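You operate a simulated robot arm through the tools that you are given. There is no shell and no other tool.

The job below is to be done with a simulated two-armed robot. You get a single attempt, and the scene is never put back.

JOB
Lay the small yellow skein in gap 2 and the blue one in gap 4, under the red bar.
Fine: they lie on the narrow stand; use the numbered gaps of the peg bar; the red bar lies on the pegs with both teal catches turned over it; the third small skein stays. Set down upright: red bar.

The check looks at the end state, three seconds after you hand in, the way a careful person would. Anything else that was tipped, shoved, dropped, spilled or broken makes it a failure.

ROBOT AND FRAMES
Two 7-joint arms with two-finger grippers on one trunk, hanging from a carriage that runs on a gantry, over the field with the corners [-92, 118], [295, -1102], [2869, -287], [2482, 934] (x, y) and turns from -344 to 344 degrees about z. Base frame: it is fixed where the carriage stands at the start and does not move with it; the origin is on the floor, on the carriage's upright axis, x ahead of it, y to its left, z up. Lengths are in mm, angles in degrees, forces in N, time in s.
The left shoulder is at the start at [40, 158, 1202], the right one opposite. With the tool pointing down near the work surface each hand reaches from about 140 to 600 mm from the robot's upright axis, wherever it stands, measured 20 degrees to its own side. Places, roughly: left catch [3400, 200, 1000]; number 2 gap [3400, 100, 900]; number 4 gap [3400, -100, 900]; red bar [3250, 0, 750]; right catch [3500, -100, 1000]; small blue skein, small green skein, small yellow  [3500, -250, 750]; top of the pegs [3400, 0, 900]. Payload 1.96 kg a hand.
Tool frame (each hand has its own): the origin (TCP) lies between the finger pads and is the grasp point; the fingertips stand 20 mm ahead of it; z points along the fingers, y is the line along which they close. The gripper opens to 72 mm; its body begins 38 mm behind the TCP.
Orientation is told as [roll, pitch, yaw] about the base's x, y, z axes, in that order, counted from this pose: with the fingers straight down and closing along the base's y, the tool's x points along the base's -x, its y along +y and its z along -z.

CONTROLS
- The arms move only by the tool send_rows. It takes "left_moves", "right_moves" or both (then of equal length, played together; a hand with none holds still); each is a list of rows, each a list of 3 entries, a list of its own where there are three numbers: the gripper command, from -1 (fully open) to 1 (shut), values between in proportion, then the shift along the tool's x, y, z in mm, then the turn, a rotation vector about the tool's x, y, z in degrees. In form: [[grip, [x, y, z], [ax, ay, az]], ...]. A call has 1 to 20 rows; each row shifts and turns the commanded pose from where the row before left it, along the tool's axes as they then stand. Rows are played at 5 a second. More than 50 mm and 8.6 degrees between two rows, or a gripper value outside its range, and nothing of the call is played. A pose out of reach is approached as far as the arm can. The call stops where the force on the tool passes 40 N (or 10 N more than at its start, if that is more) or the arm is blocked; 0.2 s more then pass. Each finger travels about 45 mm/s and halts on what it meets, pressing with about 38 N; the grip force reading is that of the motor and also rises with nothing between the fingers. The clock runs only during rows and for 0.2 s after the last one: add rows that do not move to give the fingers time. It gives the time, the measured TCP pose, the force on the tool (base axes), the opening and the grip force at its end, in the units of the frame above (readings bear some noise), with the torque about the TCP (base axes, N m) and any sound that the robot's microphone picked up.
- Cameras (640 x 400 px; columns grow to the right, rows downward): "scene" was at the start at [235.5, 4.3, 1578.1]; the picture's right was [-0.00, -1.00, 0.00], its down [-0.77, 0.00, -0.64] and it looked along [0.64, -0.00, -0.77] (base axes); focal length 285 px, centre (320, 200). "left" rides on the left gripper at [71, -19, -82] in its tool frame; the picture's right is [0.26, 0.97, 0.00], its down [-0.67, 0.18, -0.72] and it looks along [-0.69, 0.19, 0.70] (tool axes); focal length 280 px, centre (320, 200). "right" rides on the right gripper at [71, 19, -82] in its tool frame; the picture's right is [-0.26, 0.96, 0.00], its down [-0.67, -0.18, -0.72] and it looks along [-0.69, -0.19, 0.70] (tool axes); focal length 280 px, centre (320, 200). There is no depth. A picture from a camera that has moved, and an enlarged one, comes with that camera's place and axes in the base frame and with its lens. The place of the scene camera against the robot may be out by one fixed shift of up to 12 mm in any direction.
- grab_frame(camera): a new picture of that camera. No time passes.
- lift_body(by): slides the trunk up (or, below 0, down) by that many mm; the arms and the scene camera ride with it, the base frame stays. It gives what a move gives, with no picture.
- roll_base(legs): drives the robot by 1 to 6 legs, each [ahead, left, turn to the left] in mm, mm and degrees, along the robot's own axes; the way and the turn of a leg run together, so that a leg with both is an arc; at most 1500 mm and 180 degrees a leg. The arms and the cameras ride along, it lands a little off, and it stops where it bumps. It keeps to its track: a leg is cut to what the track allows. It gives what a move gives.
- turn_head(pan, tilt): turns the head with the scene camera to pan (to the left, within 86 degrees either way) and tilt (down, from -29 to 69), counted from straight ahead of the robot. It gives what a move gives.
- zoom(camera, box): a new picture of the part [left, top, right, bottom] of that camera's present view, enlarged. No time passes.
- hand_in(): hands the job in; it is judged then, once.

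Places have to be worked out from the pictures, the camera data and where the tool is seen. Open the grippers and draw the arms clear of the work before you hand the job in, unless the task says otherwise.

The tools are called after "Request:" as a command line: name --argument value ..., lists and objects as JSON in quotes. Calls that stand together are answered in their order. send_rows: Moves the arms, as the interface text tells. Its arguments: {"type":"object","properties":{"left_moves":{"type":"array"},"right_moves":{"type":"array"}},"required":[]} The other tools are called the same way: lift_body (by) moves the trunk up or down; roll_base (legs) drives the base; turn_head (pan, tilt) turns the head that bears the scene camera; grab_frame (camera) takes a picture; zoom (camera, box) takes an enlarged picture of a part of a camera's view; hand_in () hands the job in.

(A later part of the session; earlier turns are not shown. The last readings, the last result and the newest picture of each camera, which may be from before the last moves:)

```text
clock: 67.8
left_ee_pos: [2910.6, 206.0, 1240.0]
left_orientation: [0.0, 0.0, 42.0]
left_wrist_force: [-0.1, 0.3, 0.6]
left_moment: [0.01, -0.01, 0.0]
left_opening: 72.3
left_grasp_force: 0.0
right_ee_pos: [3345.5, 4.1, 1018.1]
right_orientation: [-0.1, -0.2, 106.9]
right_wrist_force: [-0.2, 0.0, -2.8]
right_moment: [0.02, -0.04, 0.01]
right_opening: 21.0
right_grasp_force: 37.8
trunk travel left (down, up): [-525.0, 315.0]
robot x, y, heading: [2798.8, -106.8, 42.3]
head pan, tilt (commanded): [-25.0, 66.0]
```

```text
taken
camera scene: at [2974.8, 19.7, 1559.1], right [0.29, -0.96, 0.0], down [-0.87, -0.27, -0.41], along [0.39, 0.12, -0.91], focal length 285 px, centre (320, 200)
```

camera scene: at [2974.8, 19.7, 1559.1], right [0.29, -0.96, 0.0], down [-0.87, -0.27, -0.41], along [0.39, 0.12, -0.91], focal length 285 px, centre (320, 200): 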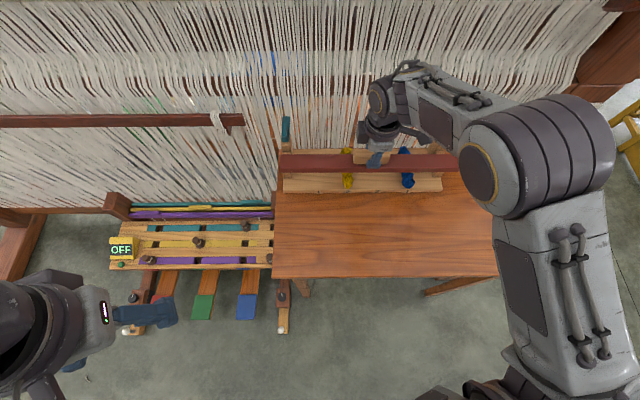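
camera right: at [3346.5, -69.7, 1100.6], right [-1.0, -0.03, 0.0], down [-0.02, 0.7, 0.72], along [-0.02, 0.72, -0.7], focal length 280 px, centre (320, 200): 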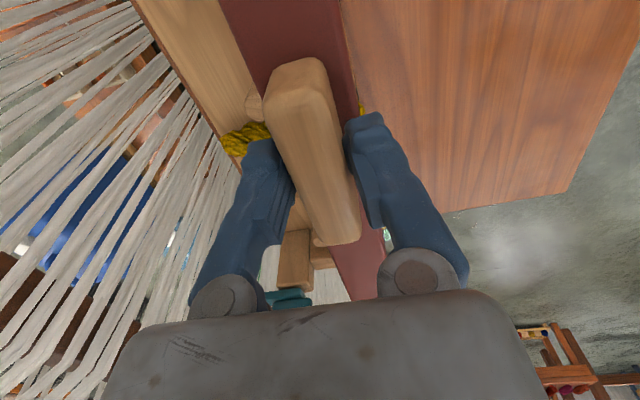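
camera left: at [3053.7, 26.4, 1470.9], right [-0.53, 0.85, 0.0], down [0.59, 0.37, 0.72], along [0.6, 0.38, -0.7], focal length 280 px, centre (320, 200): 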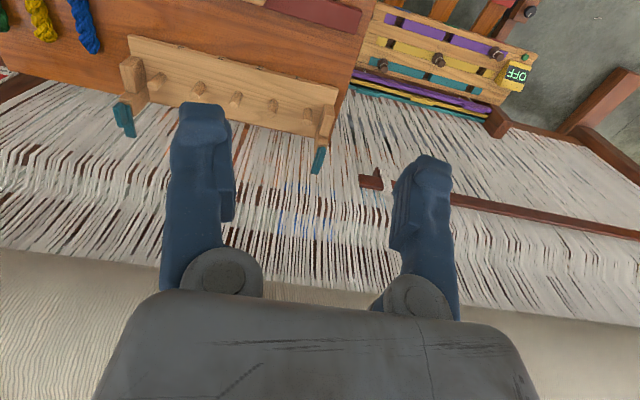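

The bar is just in front of and above the pegs. I zoom to check both ends against the posts.

Request:
zoom --camera "scene" --box '[264, 100, 392, 200]'

Request:
zoom --camera "scene" --box '[380, 100, 508, 200]'

Request:
zoom --camera "right" --box '[200, 160, 440, 310]'

```text
4.00 times, centred on (328, 150) of scene
camera zoom: at [2974.8, 19.7, 1559.1], right [0.29, -0.96, 0.0], down [-0.87, -0.27, -0.41], along [0.39, 0.12, -0.91], focal length 1139 px, centre (288, 400)
```

zoom: 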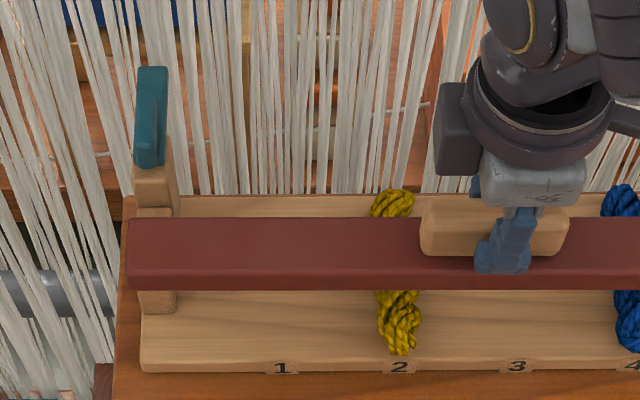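

```text
4.00 times, centred on (444, 150) of scene
camera zoom: at [2974.8, 19.7, 1559.1], right [0.29, -0.96, 0.0], down [-0.87, -0.27, -0.41], along [0.39, 0.12, -0.91], focal length 1139 px, centre (-176, 400)
```

zoom: 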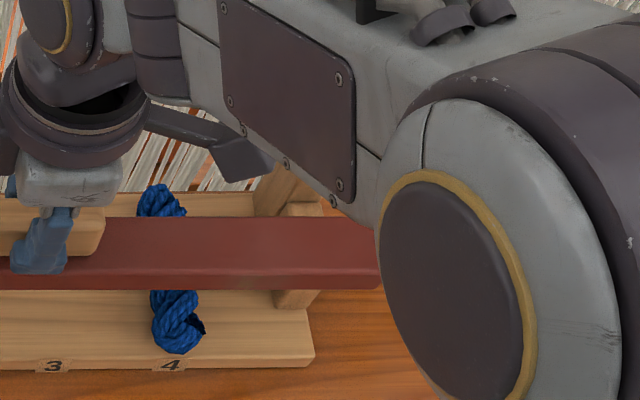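

```text
2.67 times, centred on (320, 235) of right
camera zoom: at [3346.5, -69.7, 1100.6], right [-1.0, -0.03, 0.0], down [-0.02, 0.7, 0.72], along [-0.02, 0.72, -0.7], focal length 748 px, centre (320, 107)
```

zoom: 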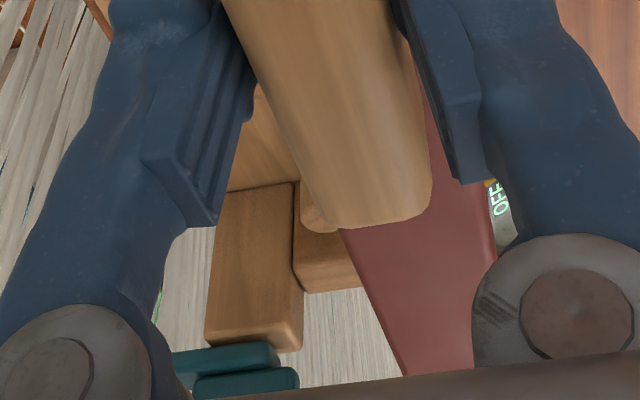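

The bar is laterally centred on the posts within a millimetre or two, and needs ~40 mm more forward plus 0.6° of yaw. I do that at this height and check.

Request:
send_rows --right_moves '[[1, [0, -20, 0], [0, 0, -0.6]], [1, [0, -15, 0], [0, 0, 0]], [1, [0, -5, 0], [0, 0, 0]], [1, [0, 0, 0], [0, 0, 0]]]'

Request:
grab_frame --camera "right"

Request:
zoom --camera "scene" --box '[264, 100, 392, 200]'

Request:
zoom --camera "scene" --box '[380, 100, 508, 200]'

```text
clock: 68.8
left_ee_pos: [2912.0, 205.6, 1239.9]
left_orientation: [0.0, 0.0, 41.9]
left_wrist_force: [0.4, -1.3, 0.3]
left_moment: [-0.01, 0.01, 0.01]
left_opening: 72.2
left_grasp_force: 0.1
right_ee_pos: [3383.0, 17.1, 1018.2]
right_orientation: [-0.1, 0.0, 107.4]
right_wrist_force: [-0.4, 0.3, -3.4]
right_moment: [0.0, 0.01, -0.01]
right_opening: 21.0
right_grasp_force: 37.9
trunk travel left (down, up): [-525.0, 315.0]
robot x, y, heading: [2804.2, -111.0, 42.1]
head pan, tilt (commanded): [-25.0, 66.0]
```

```text
taken
camera right: at [3385.7, -57.5, 1099.7], right [-1.0, -0.04, 0.0], down [-0.03, 0.7, 0.72], along [-0.03, 0.72, -0.7], focal length 280 px, centre (320, 200)
```

right: 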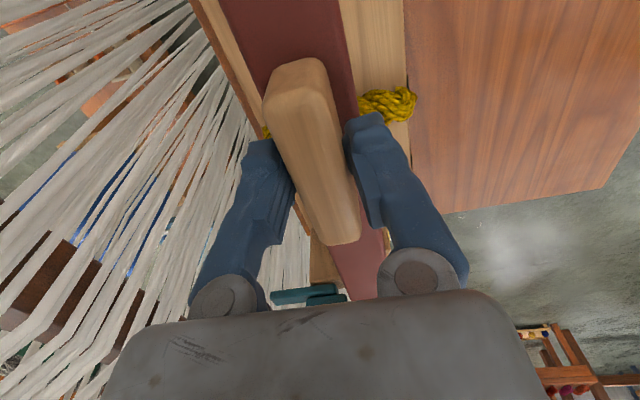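

```text
4.00 times, centred on (328, 150) of scene
camera zoom: at [2974.8, 19.7, 1559.1], right [0.29, -0.96, 0.0], down [-0.87, -0.27, -0.41], along [0.39, 0.12, -0.91], focal length 1139 px, centre (288, 400)
```

zoom: 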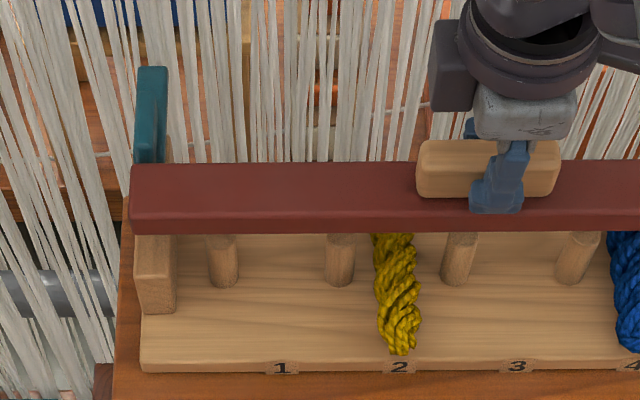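

```text
4.00 times, centred on (444, 150) of scene
camera zoom: at [2974.8, 19.7, 1559.1], right [0.29, -0.96, 0.0], down [-0.87, -0.27, -0.41], along [0.39, 0.12, -0.91], focal length 1139 px, centre (-176, 400)
```

zoom: 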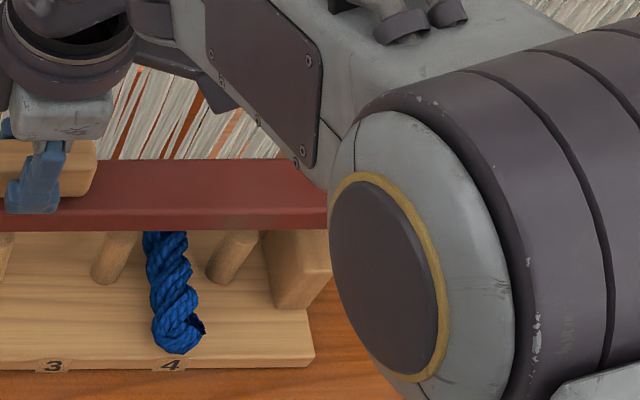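

The bar is over the blocks with ~10 mm to the rear-block faces and parallel. I shift 4 mm left to centre and lower to just above the pegs.

Request:
send_rows --right_moves '[[1, [-4, 0, 10], [0, 0, 0]], [1, [0, 0, 15], [0, 0, 0]], [1, [0, 0, 10], [0, 0, 0]], [1, [0, 0, 0], [0, 0, 0]]]'

Request:
grab_frame --camera "right"

Request:
zoom --camera "scene" --box '[264, 100, 392, 200]'

Request:
zoom --camera "scene" --box '[380, 100, 508, 200]'

```text
clock: 69.8
left_ee_pos: [2911.1, 206.6, 1239.7]
left_orientation: [0.0, 0.0, 42.0]
left_wrist_force: [0.5, 0.1, 0.2]
left_moment: [-0.03, -0.03, 0.05]
left_opening: 72.2
left_grasp_force: 0.1
right_ee_pos: [3381.0, 20.9, 984.2]
right_orientation: [-0.1, 0.0, 107.5]
right_wrist_force: [-0.3, -0.3, -2.3]
right_moment: [-0.01, -0.02, 0.02]
right_opening: 21.0
right_grasp_force: 38.0
trunk travel left (down, up): [-525.0, 315.0]
robot x, y, heading: [2801.7, -109.5, 42.0]
head pan, tilt (commanded): [-25.0, 66.0]
```

```text
taken
camera right: at [3384.0, -53.2, 1065.3], right [-1.0, -0.04, 0.0], down [-0.03, 0.7, 0.72], along [-0.03, 0.72, -0.7], focal length 280 px, centre (320, 200)
```

right: 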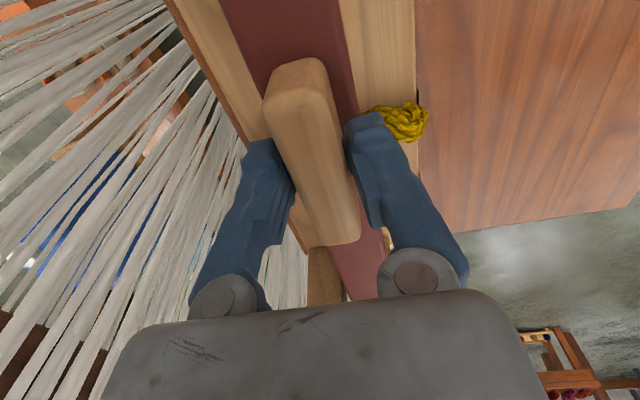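

```text
4.00 times, centred on (328, 150) of scene
camera zoom: at [2974.8, 19.7, 1559.1], right [0.29, -0.96, 0.0], down [-0.87, -0.27, -0.41], along [0.39, 0.12, -0.91], focal length 1139 px, centre (288, 400)
```

zoom: 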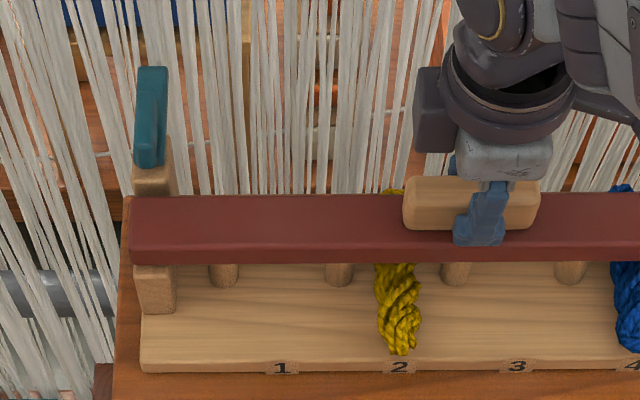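

```text
4.00 times, centred on (444, 150) of scene
camera zoom: at [2974.8, 19.7, 1559.1], right [0.29, -0.96, 0.0], down [-0.87, -0.27, -0.41], along [0.39, 0.12, -0.91], focal length 1139 px, centre (-176, 400)
```

zoom: 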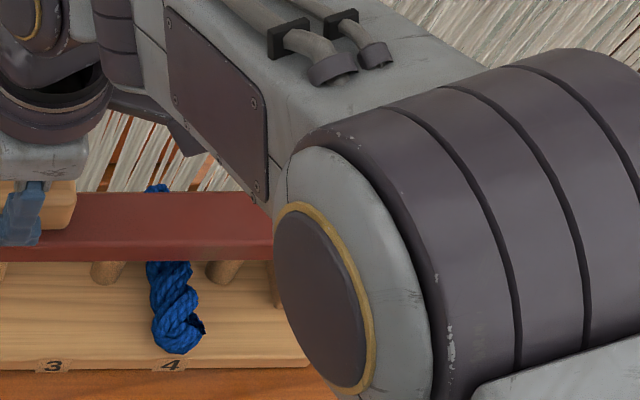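

Bar sits ~10 mm above the pegs, in line with both posts. I lower it in small steps to contact.

Request:
send_rows --right_moves '[[1, [0, 0, 4], [0, 0, 0]], [1, [0, 0, 3], [0, 0, 0]], [1, [0, 0, 0], [0, 0, 0]]]'

```text
clock: 70.4
left_ee_pos: [2912.6, 204.1, 1239.6]
left_orientation: [0.1, 0.0, 42.0]
left_wrist_force: [1.1, -0.4, -0.9]
left_moment: [0.0, 0.0, -0.03]
left_opening: 71.8
left_grasp_force: 0.0
right_ee_pos: [3382.1, 21.3, 980.7]
right_orientation: [-0.3, -0.1, 107.7]
right_wrist_force: [-6.2, -3.3, 14.3]
right_moment: [-0.23, 0.01, 0.01]
right_opening: 20.9
right_grasp_force: 37.7
trunk travel left (down, up): [-525.0, 315.0]
robot x, y, heading: [2802.8, -109.0, 42.0]
head pan, tilt (commanded): [-25.0, 66.0]
stopped in row 3 (right hand): the force on the tool passed its limit at 45 N (the readings are from after the stop); the commanded pose is now the measured one
```

Contact at TCP z≈980. I look to see whether the bar is seated on pegs and both front blocks before releasing.

Request:
zoom --camera "scene" --box '[264, 100, 392, 200]'

Request:
zoom --camera "scene" --box '[380, 100, 508, 200]'

Request:
zoom --camera "right" --box '[200, 160, 440, 310]'

Request:
grab_frame --camera "left"

```text
4.00 times, centred on (328, 150) of scene
camera zoom: at [2974.7, 19.4, 1559.2], right [0.29, -0.96, 0.0], down [-0.87, -0.27, -0.41], along [0.39, 0.12, -0.91], focal length 1139 px, centre (288, 400)
```

zoom: 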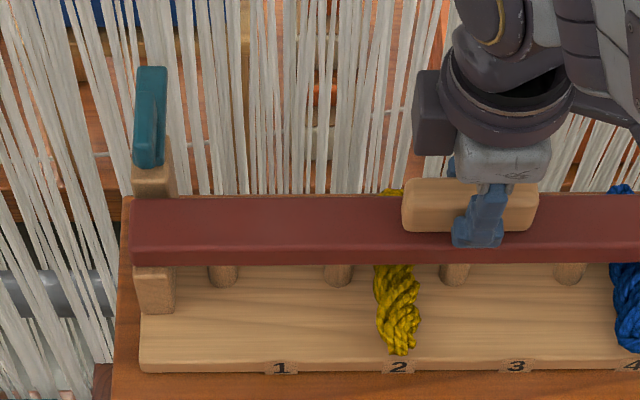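

```text
4.00 times, centred on (444, 150) of scene
camera zoom: at [2974.7, 19.4, 1559.2], right [0.29, -0.96, 0.0], down [-0.87, -0.27, -0.41], along [0.39, 0.12, -0.91], focal length 1139 px, centre (-176, 400)
```

zoom: 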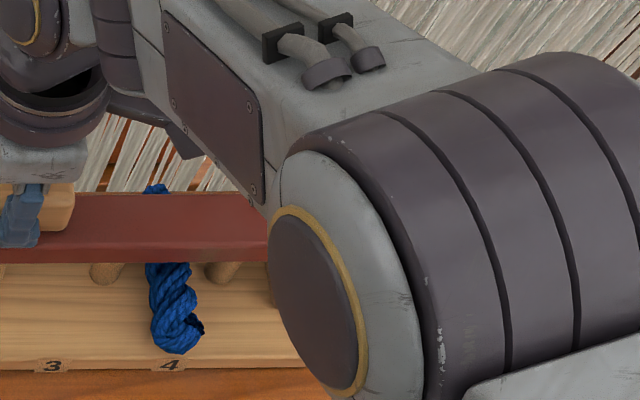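

```text
2.67 times, centred on (320, 235) of right
camera zoom: at [3384.3, -53.5, 1062.5], right [-1.0, -0.04, -0.01], down [-0.03, 0.7, 0.72], along [-0.03, 0.72, -0.7], focal length 748 px, centre (320, 107)
```

zoom: 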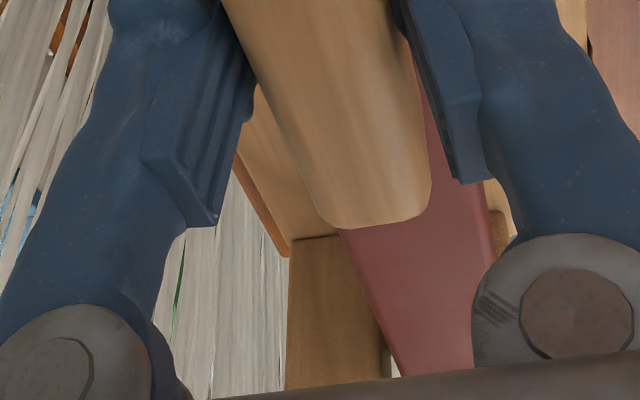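

```text
taken
camera left: at [2872.6, 145.2, 1321.4], right [-0.84, 0.54, 0.0], down [0.38, 0.59, 0.72], along [0.39, 0.6, -0.7], focal length 280 px, centre (320, 200)
```

left: 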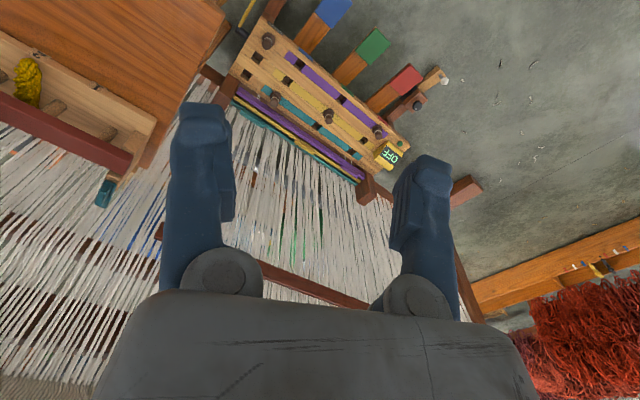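

I zoom the left camera on the bar's left end and try the scene view of peg contact for any tilt or gap.

Request:
zoom --camera "left" --box '[0, 30, 240, 220]'

Request:
zoom --camera "scene" --box '[290, 135, 354, 185]'

Request:
zoom --camera "scene" --box '[380, 135, 444, 185]'

```text
2.11 times, centred on (120, 125) of left
camera zoom: at [2872.6, 145.2, 1321.4], right [-0.84, 0.54, 0.0], down [0.38, 0.59, 0.72], along [0.39, 0.6, -0.7], focal length 590 px, centre (741, 358)
```

zoom: 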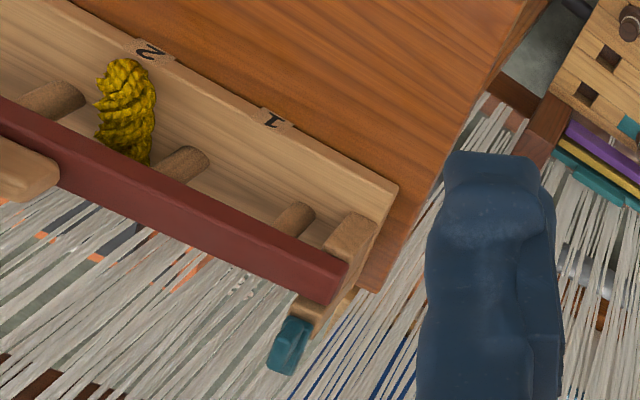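

```text
8.00 times, centred on (322, 160) of scene
camera zoom: at [2974.7, 19.4, 1559.2], right [0.29, -0.96, 0.0], down [-0.87, -0.27, -0.41], along [0.39, 0.12, -0.91], focal length 2278 px, centre (304, 520)
```

zoom: 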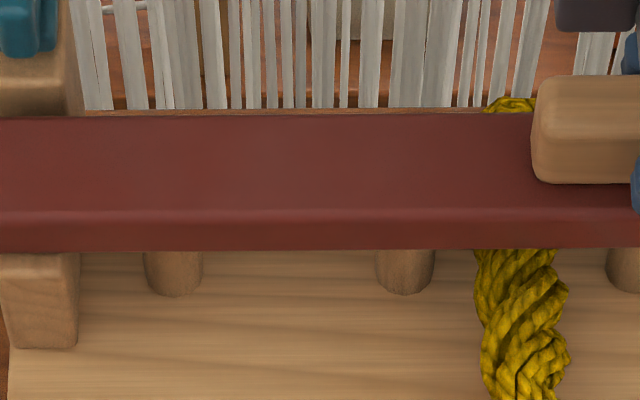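

```text
8.00 times, centred on (412, 160) of scene
camera zoom: at [2974.7, 19.4, 1559.2], right [0.29, -0.96, 0.0], down [-0.87, -0.27, -0.41], along [0.39, 0.12, -0.91], focal length 2278 px, centre (-416, 520)
```

zoom: 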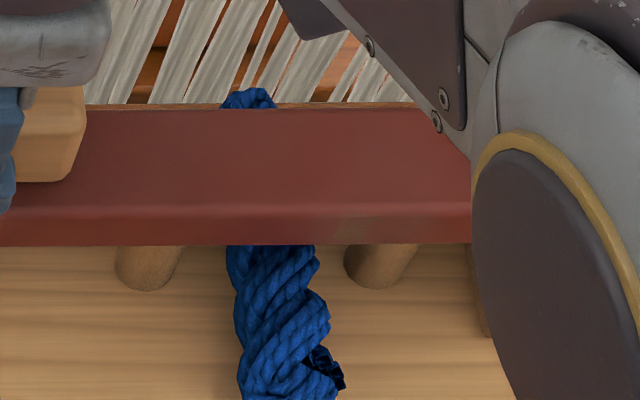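

The bar looks seated, parallel to the base and on pegs. I open the fingers a little to release and look.

Request:
send_rows --right_moves '[[0.35, [0, 0, 0], [0, 0, 0]], [0.2, [0, 0, 0], [0, 0, 0]], [0.1, [0, 0, 0], [0, 0, 0]], [0.0, [0, 0, 0], [0, 0, 0]], [0.0, [0, 0, 0], [0, 0, 0]]]'

Request:
zoom --camera "scene" --box '[264, 100, 392, 200]'

Request:
zoom --camera "left" --box '[0, 30, 240, 220]'

Request:
grab_frame --camera "right"

```text
clock: 71.6
left_ee_pos: [2913.4, 207.1, 1239.7]
left_orientation: [-0.1, 0.0, 42.0]
left_wrist_force: [0.4, -0.2, 0.8]
left_moment: [0.01, 0.01, -0.01]
left_opening: 71.7
left_grasp_force: 0.1
right_ee_pos: [3381.0, 20.6, 980.4]
right_orientation: [-0.3, -0.2, 107.6]
right_wrist_force: [-0.4, -0.1, -1.0]
right_moment: [-0.01, -0.03, -0.01]
right_opening: 36.0
right_grasp_force: 0.1
trunk travel left (down, up): [-525.0, 315.0]
robot x, y, heading: [2800.9, -109.8, 42.0]
head pan, tilt (commanded): [-25.0, 66.0]
```

```text
4.00 times, centred on (328, 150) of scene
camera zoom: at [2974.7, 19.6, 1559.1], right [0.29, -0.96, 0.0], down [-0.87, -0.27, -0.41], along [0.39, 0.12, -0.91], focal length 1139 px, centre (288, 400)
```

zoom: 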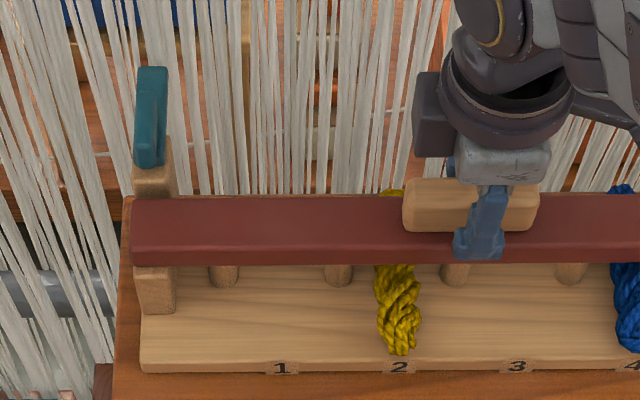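

```text
2.11 times, centred on (120, 125) of left
camera zoom: at [2872.6, 145.5, 1321.3], right [-0.84, 0.54, 0.0], down [0.38, 0.59, 0.72], along [0.39, 0.6, -0.7], focal length 590 px, centre (741, 358)
```

zoom: 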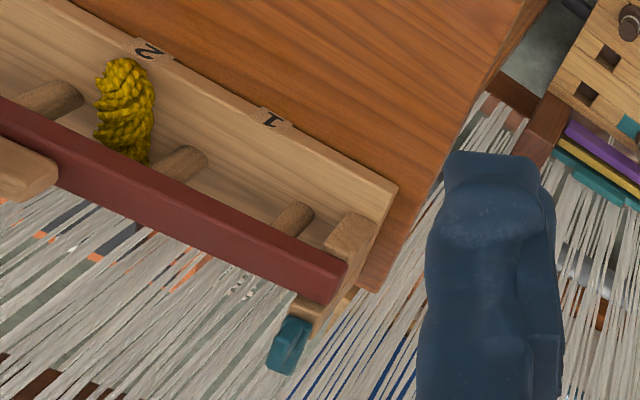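

```text
taken
camera right: at [3384.1, -53.2, 1061.4], right [-1.0, -0.04, 0.0], down [-0.03, 0.7, 0.72], along [-0.03, 0.72, -0.7], focal length 280 px, centre (320, 200)
```

right: 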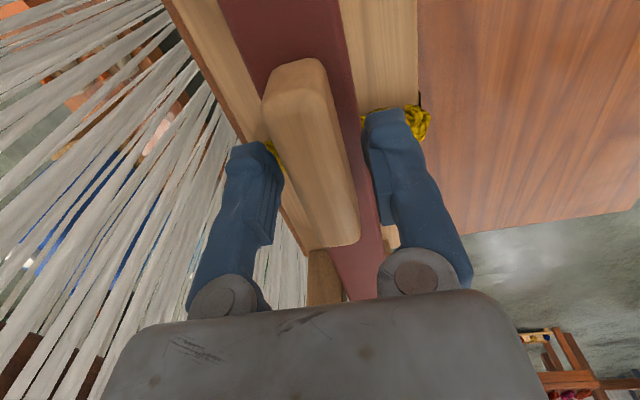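

The bar stays put on release. I raise the hand straight up, then look at the catches up close.

Request:
send_rows --right_moves '[[0, [0, 0, -10], [0, 0, 0]], [0, [0, 0, -20], [0, 0, 0]], [0, [0, 0, -30], [0, 0, 0]], [0, [0, 0, -40], [0, 0, 0]], [0, [0, 0, -40], [0, 0, 0]], [0, [0, 40, 0], [0, 0, 0]], [0, [0, 40, 0], [0, 0, 0]]]'

Request:
grab_frame --camera "right"

Request:
grab_frame --camera "scene"

```text
clock: 73.2
left_ee_pos: [2911.8, 205.5, 1239.0]
left_orientation: [-0.1, -0.1, 42.0]
left_wrist_force: [0.3, -0.2, 0.6]
left_moment: [0.05, 0.03, 0.01]
left_opening: 71.9
left_grasp_force: 0.1
right_ee_pos: [3305.0, -3.7, 1118.7]
right_orientation: [-0.3, -0.2, 107.5]
right_wrist_force: [-0.1, -0.3, -0.3]
right_moment: [-0.03, 0.01, -0.01]
right_opening: 36.1
right_grasp_force: 0.1
trunk travel left (down, up): [-525.0, 315.0]
robot x, y, heading: [2803.4, -109.3, 41.8]
head pan, tilt (commanded): [-25.0, 66.0]
```

```text
taken
camera right: at [3307.7, -76.9, 1199.6], right [-1.0, -0.04, 0.0], down [-0.03, 0.69, 0.72], along [-0.03, 0.72, -0.7], focal length 280 px, centre (320, 200)
```

right: 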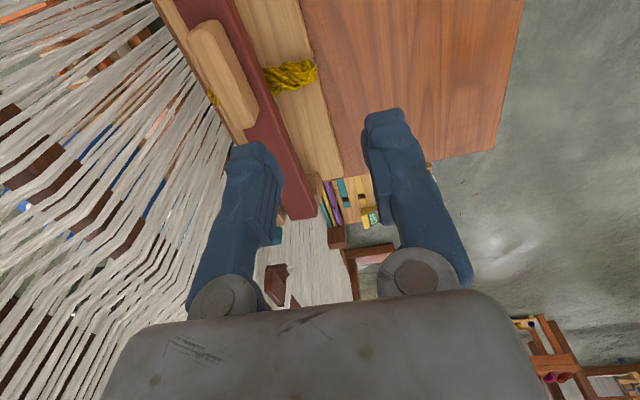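

```text
taken
camera scene: at [2974.5, 19.6, 1559.0], right [0.29, -0.96, 0.0], down [-0.87, -0.27, -0.41], along [0.39, 0.12, -0.91], focal length 285 px, centre (320, 200)
```

scene: 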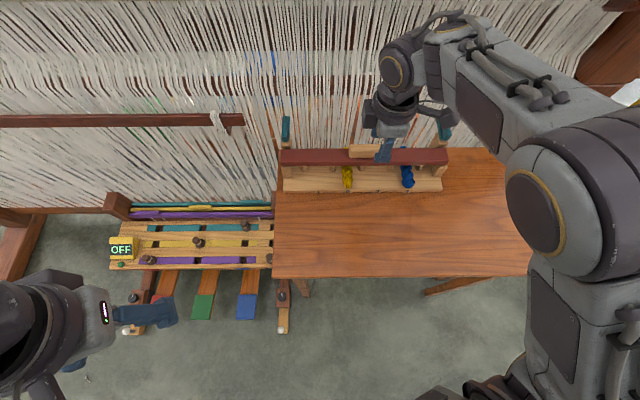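

Bar is on the pegs. Now I study the left catch's hinge: zoom with the left camera, and the scene camera on both catches.

Request:
zoom --camera "left" --box '[80, 140, 160, 220]'

Request:
zoom --camera "scene" --box '[268, 108, 308, 188]'

Request:
zoom --camera "scene" --box '[424, 100, 464, 180]'

```text
5.00 times, centred on (120, 180) of left
camera zoom: at [2872.4, 145.5, 1321.3], right [-0.84, 0.54, 0.0], down [0.38, 0.59, 0.72], along [0.39, 0.6, -0.7], focal length 1402 px, centre (1320, 300)
```

zoom: 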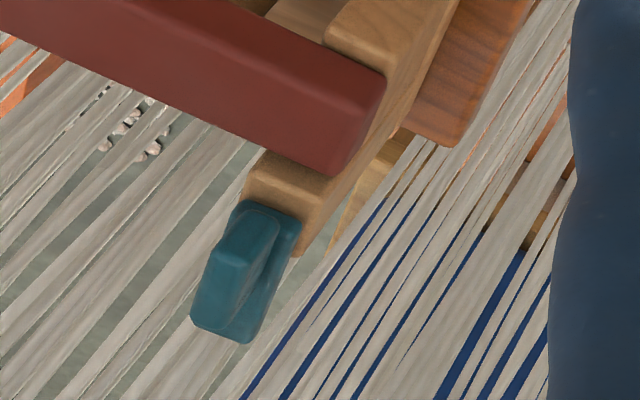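

```text
5.00 times, centred on (288, 148) of scene
camera zoom: at [2974.5, 19.6, 1559.0], right [0.29, -0.96, 0.0], down [-0.87, -0.27, -0.41], along [0.39, 0.12, -0.91], focal length 1424 px, centre (480, 460)
```

zoom: 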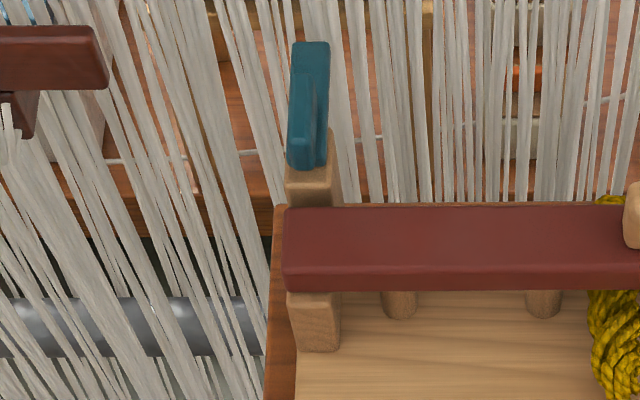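

```text
5.00 times, centred on (444, 140) of scene
camera zoom: at [2974.5, 19.6, 1559.0], right [0.29, -0.96, 0.0], down [-0.87, -0.27, -0.41], along [0.39, 0.12, -0.91], focal length 1424 px, centre (-300, 500)
```

zoom: 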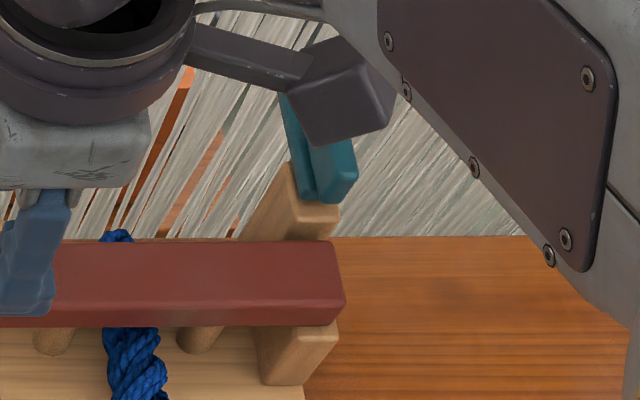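

The catch is an upright plate with a rib on its front face, hinged at its foot on the rear block; it should fold forward over the bar. For the right catch I shift the base right 150 mm and yaw the tool back so the fingers close sideways on it.

Request:
roll_base --legs '[[-62, -137, 0]]'

Request:
send_rows --right_moves '[[0, [0, 0, 0], [0, 0, 7.5]], [0, [0, 0, 0], [0, 0, 7.5]], [0, [0, 0, 0], [0, 0, 7.5]], [0, [0, 0, 0], [0, 0, 7.5]], [0, [0, 0, 0], [0, 0, 7.5]], [0, [0, 0, 0], [0, 0, 7.5]], [0, [0, 0, 0], [0, 0, 7.5]], [0, [0, 0, 0], [0, 0, 7.5]], [0, [0, 0, 0], [0, 0, 7.5]], [0, [0, 0, 0], [0, 0, 7.5]], [0, [0, 0, 0], [0, 0, 7.5]], [0, [0, 0, 0], [0, 0, 7.5]], [0, [0, 0, 0], [0, 0, 0]]]'

Request:
grab_frame --camera "right"

Request:
grab_frame --camera "scene"

```text
clock: 74.6
left_ee_pos: [2954.3, 61.8, 1240.6]
left_orientation: [-0.1, -0.1, 42.3]
left_wrist_force: [0.1, -0.5, -0.6]
left_moment: [0.04, 0.02, 0.01]
left_opening: 72.0
left_grasp_force: 0.1
right_ee_pos: [3348.4, -144.3, 1117.1]
right_orientation: [-0.3, -0.2, 107.9]
right_wrist_force: [1.1, 0.3, 0.2]
right_moment: [0.01, 0.03, 0.01]
right_opening: 35.9
right_grasp_force: 0.1
trunk travel left (down, up): [-525.0, 315.0]
robot x, y, heading: [2841.9, -253.9, 42.1]
head pan, tilt (commanded): [-25.0, 66.0]
```

```text
clock: 77.4
left_ee_pos: [2955.1, 63.6, 1240.4]
left_orientation: [0.1, 0.0, 42.1]
left_wrist_force: [0.0, -0.4, -0.3]
left_moment: [0.01, -0.01, 0.0]
left_opening: 71.9
left_grasp_force: 0.1
right_ee_pos: [3349.3, -145.4, 1118.8]
right_orientation: [0.2, -0.3, 17.8]
right_wrist_force: [0.5, -0.4, 0.0]
right_moment: [0.01, 0.01, 0.02]
right_opening: 35.9
right_grasp_force: 0.1
trunk travel left (down, up): [-525.0, 315.0]
robot x, y, heading: [2843.4, -250.8, 42.3]
head pan, tilt (commanded): [-25.0, 66.0]
```

```text
taken
camera right: at [3275.3, -148.2, 1200.5], right [-0.04, 1.0, 0.0], down [0.7, 0.03, 0.72], along [0.72, 0.04, -0.7], focal length 280 px, centre (320, 200)
```

right: 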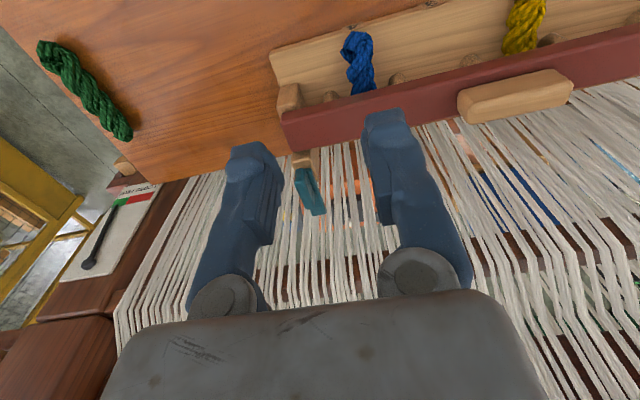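

```text
taken
camera scene: at [3018.0, -123.2, 1559.1], right [0.3, -0.96, 0.0], down [-0.87, -0.27, -0.41], along [0.39, 0.12, -0.91], focal length 285 px, centre (320, 200)
```

scene: 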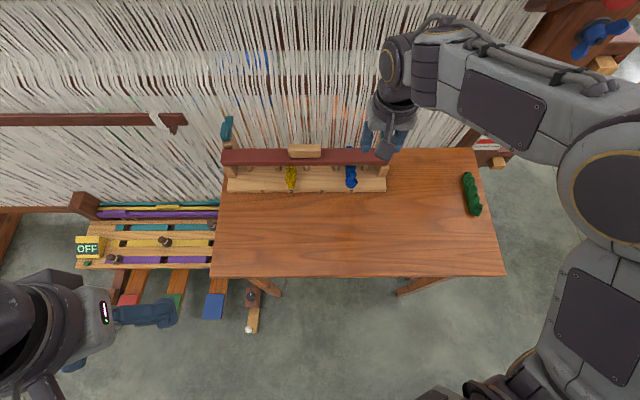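

I zoom the right camera onto the right catch now in view between the fingers.

Request:
zoom --camera "right" --box '[256, 60, 416, 220]'

Request:
zoom --camera "right" --box '[280, 140, 344, 220]'

Request:
zoom --camera "scene" --box '[210, 105, 258, 195]'

```text
2.50 times, centred on (336, 140) of right
camera zoom: at [3275.3, -148.2, 1200.5], right [-0.04, 1.0, 0.0], down [0.7, 0.03, 0.72], along [0.72, 0.04, -0.7], focal length 701 px, centre (280, 350)
```

zoom: 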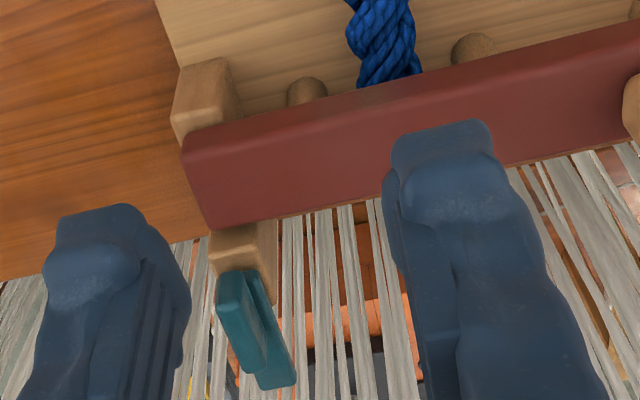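

```text
5.00 times, centred on (312, 180) of right
camera zoom: at [3275.3, -148.2, 1200.5], right [-0.04, 1.0, 0.0], down [0.7, 0.03, 0.72], along [0.72, 0.04, -0.7], focal length 1402 px, centre (360, 300)
```

zoom: 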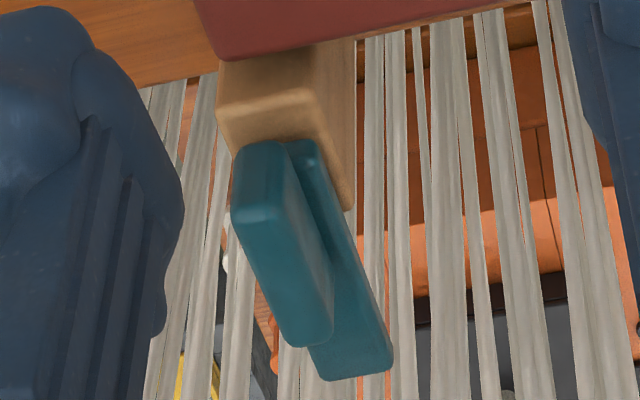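

```text
4.44 times, centred on (234, 150) of scene
camera zoom: at [3018.0, -123.2, 1559.1], right [0.3, -0.96, 0.0], down [-0.87, -0.27, -0.41], along [0.39, 0.12, -0.91], focal length 1266 px, centre (702, 422)
```

zoom: 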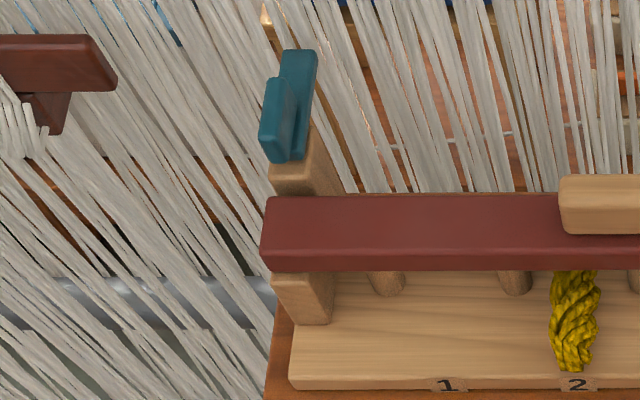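

The outline suggests the catches may actually lie back rather than stand up. To settle their shape and hinge I shift the hand sideways for a second view of the right catch.

Request:
send_rows --right_moves '[[0, [0, -40, 0], [0, 0, 0]], [0, [0, -40, 0], [0, 0, 0]], [0, [0, -40, 0], [0, 0, 0]], [0, [0, 0, 0], [0, 0, 0]]]'

Request:
grab_frame --camera "right"

Request:
zoom --camera "scene" --box '[344, 100, 424, 200]'

```text
clock: 78.4
left_ee_pos: [2954.3, 62.0, 1239.9]
left_orientation: [0.0, 0.0, 42.2]
left_wrist_force: [-0.5, -0.8, -0.5]
left_moment: [-0.01, -0.01, 0.0]
left_opening: 71.9
left_grasp_force: 0.1
right_ee_pos: [3385.2, -259.6, 1114.1]
right_orientation: [0.2, -0.4, 17.9]
right_wrist_force: [-0.1, 0.6, 1.0]
right_moment: [0.02, 0.0, 0.03]
right_opening: 35.9
right_grasp_force: 0.0
trunk travel left (down, up): [-525.0, 315.0]
robot x, y, heading: [2845.5, -251.8, 42.0]
head pan, tilt (commanded): [-25.0, 66.0]
```

```text
taken
camera right: at [3311.0, -263.9, 1195.7], right [-0.05, 1.0, 0.0], down [0.7, 0.03, 0.72], along [0.72, 0.04, -0.7], focal length 280 px, centre (320, 200)
```

right: 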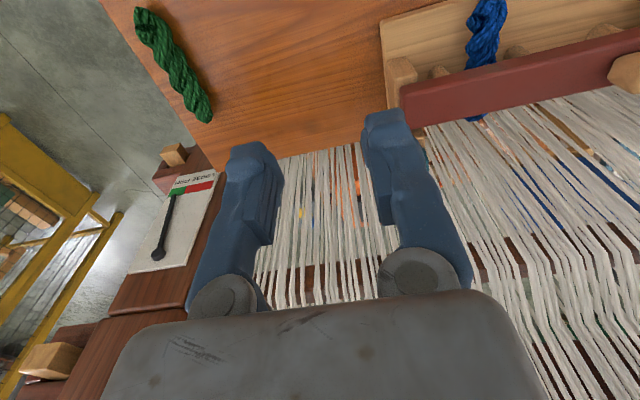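

```text
4.00 times, centred on (384, 150) of scene
camera zoom: at [3018.0, -123.2, 1559.1], right [0.3, -0.95, 0.0], down [-0.87, -0.27, -0.41], along [0.39, 0.12, -0.91], focal length 1139 px, centre (64, 400)
```

zoom: 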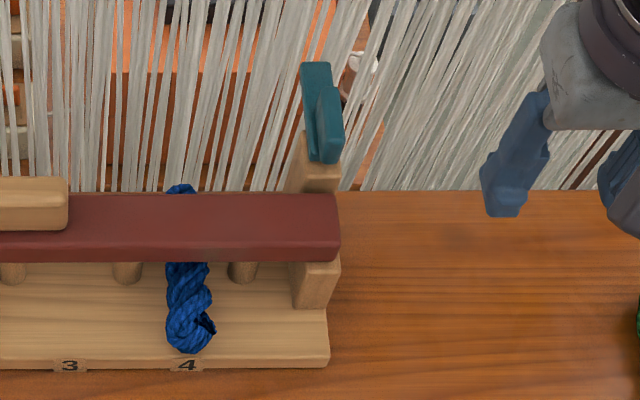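

Comparing views, each catch is a flat turn-button lying on the rear block and pointing backward, with an upright grip rib on it (near-end centre of the right one ≈ (3471, -162), rib top z≈984). So it must be twisted about its vertical pin to point forward over the bar. I turn the base 25° left so the right arm reaches it comfortably.

Request:
roll_base --legs '[[0, 0, 25]]'

Request:
turn_head --pan -50 --tilt 64

Request:
grab_frame --camera "scene"

Request:
grab_frame --camera "right"

```text
clock: 80.1
left_ee_pos: [2807.4, 79.2, 1239.9]
left_orientation: [-0.1, 0.1, 67.8]
left_wrist_force: [0.3, -0.6, -0.3]
left_moment: [0.0, -0.02, -0.02]
left_opening: 72.1
left_grasp_force: 0.2
right_ee_pos: [3334.5, -25.9, 1114.5]
right_orientation: [0.2, -0.3, 43.5]
right_wrist_force: [-0.4, -0.4, 0.2]
right_moment: [-0.01, 0.0, -0.01]
right_opening: 35.7
right_grasp_force: 0.0
trunk travel left (down, up): [-525.0, 315.0]
robot x, y, heading: [2843.4, -251.6, 67.7]
head pan, tilt (commanded): [-25.0, 66.0]
```

```text
clock: 81.0
left_ee_pos: [2807.7, 79.6, 1240.2]
left_orientation: [-0.1, 0.0, 67.9]
left_wrist_force: [0.1, 0.1, -0.4]
left_moment: [-0.07, 0.0, 0.02]
left_opening: 71.8
left_grasp_force: 0.1
right_ee_pos: [3334.9, -25.3, 1113.6]
right_orientation: [0.2, -0.4, 43.5]
right_wrist_force: [-0.3, -0.8, -0.4]
right_moment: [0.03, -0.02, 0.0]
right_opening: 36.0
right_grasp_force: 0.1
trunk travel left (down, up): [-525.0, 315.0]
robot x, y, heading: [2844.5, -254.4, 67.9]
head pan, tilt (commanded): [-50.0, 64.0]
```

```text
taken
camera scene: at [2962.3, -81.3, 1561.2], right [0.31, -0.95, 0.0], down [-0.86, -0.27, -0.44], along [0.42, 0.13, -0.9], focal length 285 px, centre (320, 200)
```

scene: 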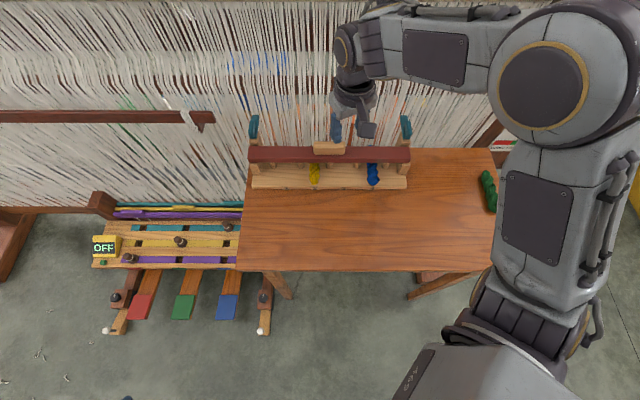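

```text
taken
camera right: at [3269.8, -61.6, 1195.7], right [-0.47, 0.88, 0.0], down [0.61, 0.33, 0.72], along [0.63, 0.34, -0.7], focal length 280 px, centre (320, 200)
```

right: 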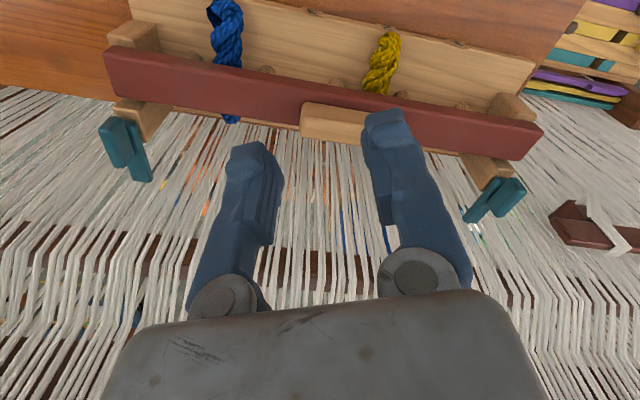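

Both catches are visible from the hand camera; I zoom on each to verify shape and direction.

Request:
zoom --camera "right" --box '[84, 80, 180, 200]'

Request:
zoom --camera "right" --box '[440, 130, 560, 240]'

Request:
zoom --camera "scene" --box '[380, 100, 428, 180]'

Request:
zoom --camera "scene" --box '[236, 100, 284, 180]'

```text
3.33 times, centred on (132, 140) of right
camera zoom: at [3269.8, -61.6, 1195.7], right [-0.47, 0.88, 0.0], down [0.61, 0.33, 0.72], along [0.63, 0.34, -0.7], focal length 935 px, centre (947, 400)
```

zoom: 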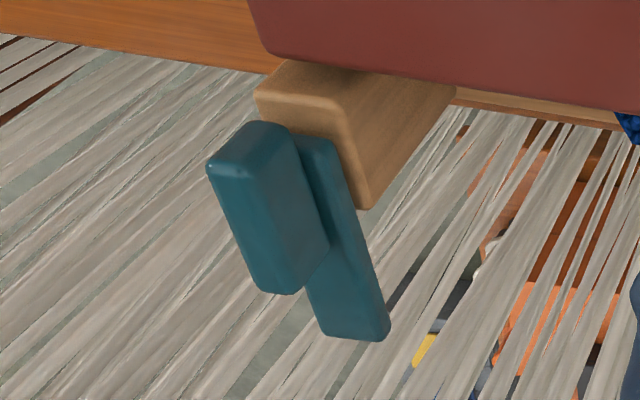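

```text
3.64 times, centred on (500, 185) of right
camera zoom: at [3269.8, -61.6, 1195.7], right [-0.47, 0.88, 0.0], down [0.61, 0.33, 0.72], along [0.63, 0.34, -0.7], focal length 1020 px, centre (-334, 254)
```

zoom: 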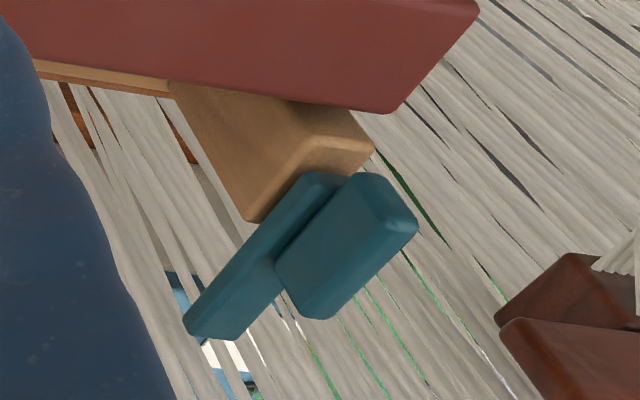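

```text
5.00 times, centred on (404, 140) of scene
camera zoom: at [2962.3, -81.3, 1561.2], right [0.31, -0.95, 0.0], down [-0.86, -0.27, -0.44], along [0.42, 0.13, -0.9], focal length 1424 px, centre (-100, 500)
```

zoom: 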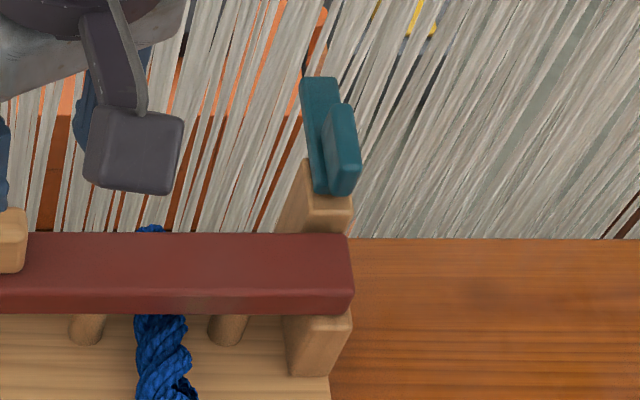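

```text
5.00 times, centred on (260, 140) of scene
camera zoom: at [2962.3, -81.3, 1561.2], right [0.31, -0.95, 0.0], down [-0.86, -0.27, -0.44], along [0.42, 0.13, -0.9], focal length 1424 px, centre (620, 500)
```

zoom: 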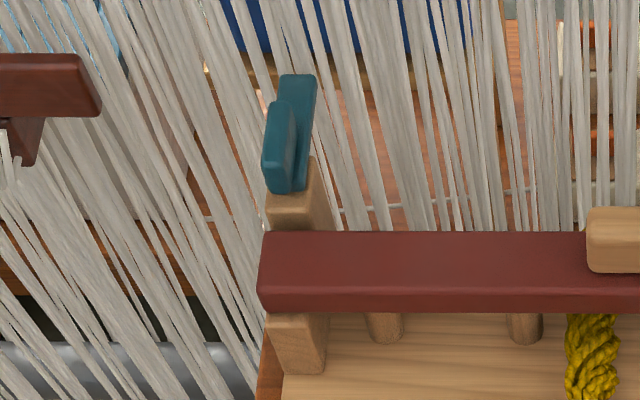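

Confirmed: plate horizontal (z≈965, 70 mm long), rib on top from its near end to ~41 mm, rib top z≈984, pointing backward on both. I bring the right hand (yaw back to 17.6°) near above the right catch and look.

Request:
send_rows --right_moves '[[0, [0, 0, 0], [0, 0, 8]], [0, [0, 0, 0], [0, 0, 8]], [0, [0, 0, 0], [0, 0, 8]], [0, [0, 0, 0], [0, 0, 1.9]], [0, [-16, -34.3, 0], [0, 0, 0]], [0, [-16, -34.3, 0], [0, 0, 0]], [0, [-16, -34.3, 0], [0, 0, 0]], [0, [-16, -34.3, 0], [0, 0, 0]], [0, [-16, -34.3, 0], [0, 0, 0]], [0, [0, 0, 20], [0, 0, 0]], [0, [0, 0, 0], [0, 0, 0]]]'

Request:
grab_frame --camera "right"

Request:
grab_frame --camera "scene"

```text
clock: 83.4
left_ee_pos: [2807.9, 79.4, 1241.1]
left_orientation: [0.0, -0.1, 67.7]
left_wrist_force: [-0.7, -0.3, 1.1]
left_moment: [-0.02, -0.04, 0.0]
left_opening: 71.9
left_grasp_force: 0.1
right_ee_pos: [3462.5, -164.9, 1094.5]
right_orientation: [0.3, -0.2, 17.5]
right_wrist_force: [-0.1, 0.3, -0.7]
right_moment: [-0.02, 0.0, 0.01]
right_opening: 35.9
right_grasp_force: 0.0
trunk travel left (down, up): [-525.0, 315.0]
robot x, y, heading: [2845.6, -250.9, 67.6]
head pan, tilt (commanded): [-50.0, 64.0]
```

```text
taken
camera right: at [3388.6, -168.3, 1176.8], right [-0.04, 1.0, 0.0], down [0.7, 0.02, 0.72], along [0.72, 0.03, -0.7], focal length 280 px, centre (320, 200)
```

right: 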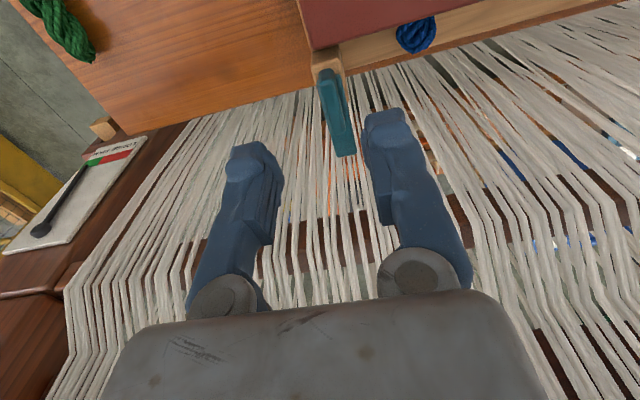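

```text
taken
camera scene: at [2962.3, -81.4, 1561.3], right [0.3, -0.95, 0.0], down [-0.86, -0.27, -0.44], along [0.42, 0.13, -0.9], focal length 285 px, centre (320, 200)
```

scene: 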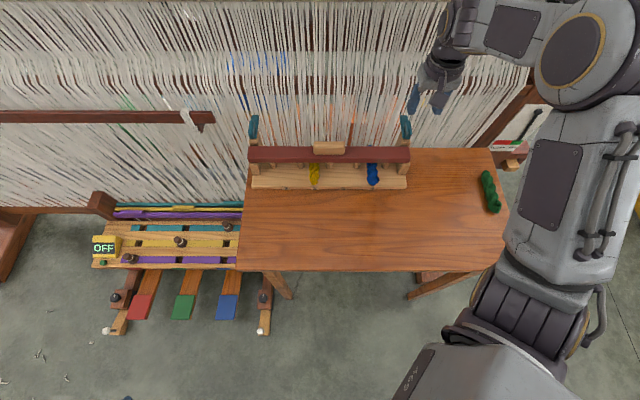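

I zoom the hand view on the catch to fix its position and pin.

Request:
zoom --camera "right" --box '[280, 30, 400, 170]'

Request:
zoom --camera "scene" --box '[384, 90, 444, 180]'

```text
2.86 times, centred on (340, 100) of right
camera zoom: at [3388.6, -168.3, 1176.8], right [-0.04, 1.0, 0.0], down [0.7, 0.02, 0.72], along [0.72, 0.03, -0.7], focal length 801 px, centre (263, 486)
```

zoom: 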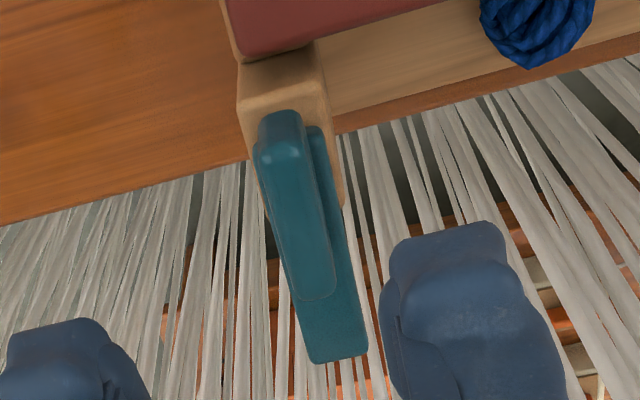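

```text
4.44 times, centred on (414, 135) of scene
camera zoom: at [2962.3, -81.4, 1561.3], right [0.3, -0.95, 0.0], down [-0.86, -0.27, -0.44], along [0.42, 0.13, -0.9], focal length 1266 px, centre (-98, 489)
```

zoom: 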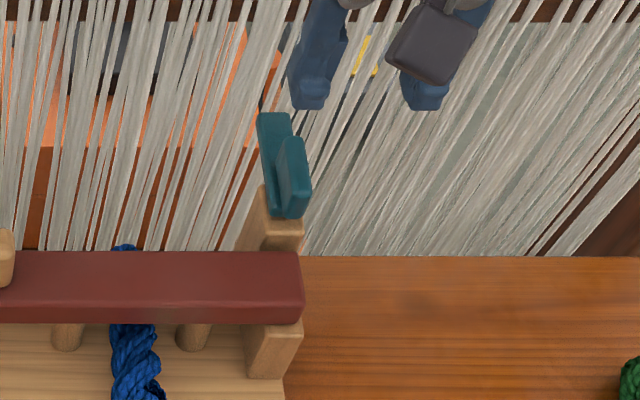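

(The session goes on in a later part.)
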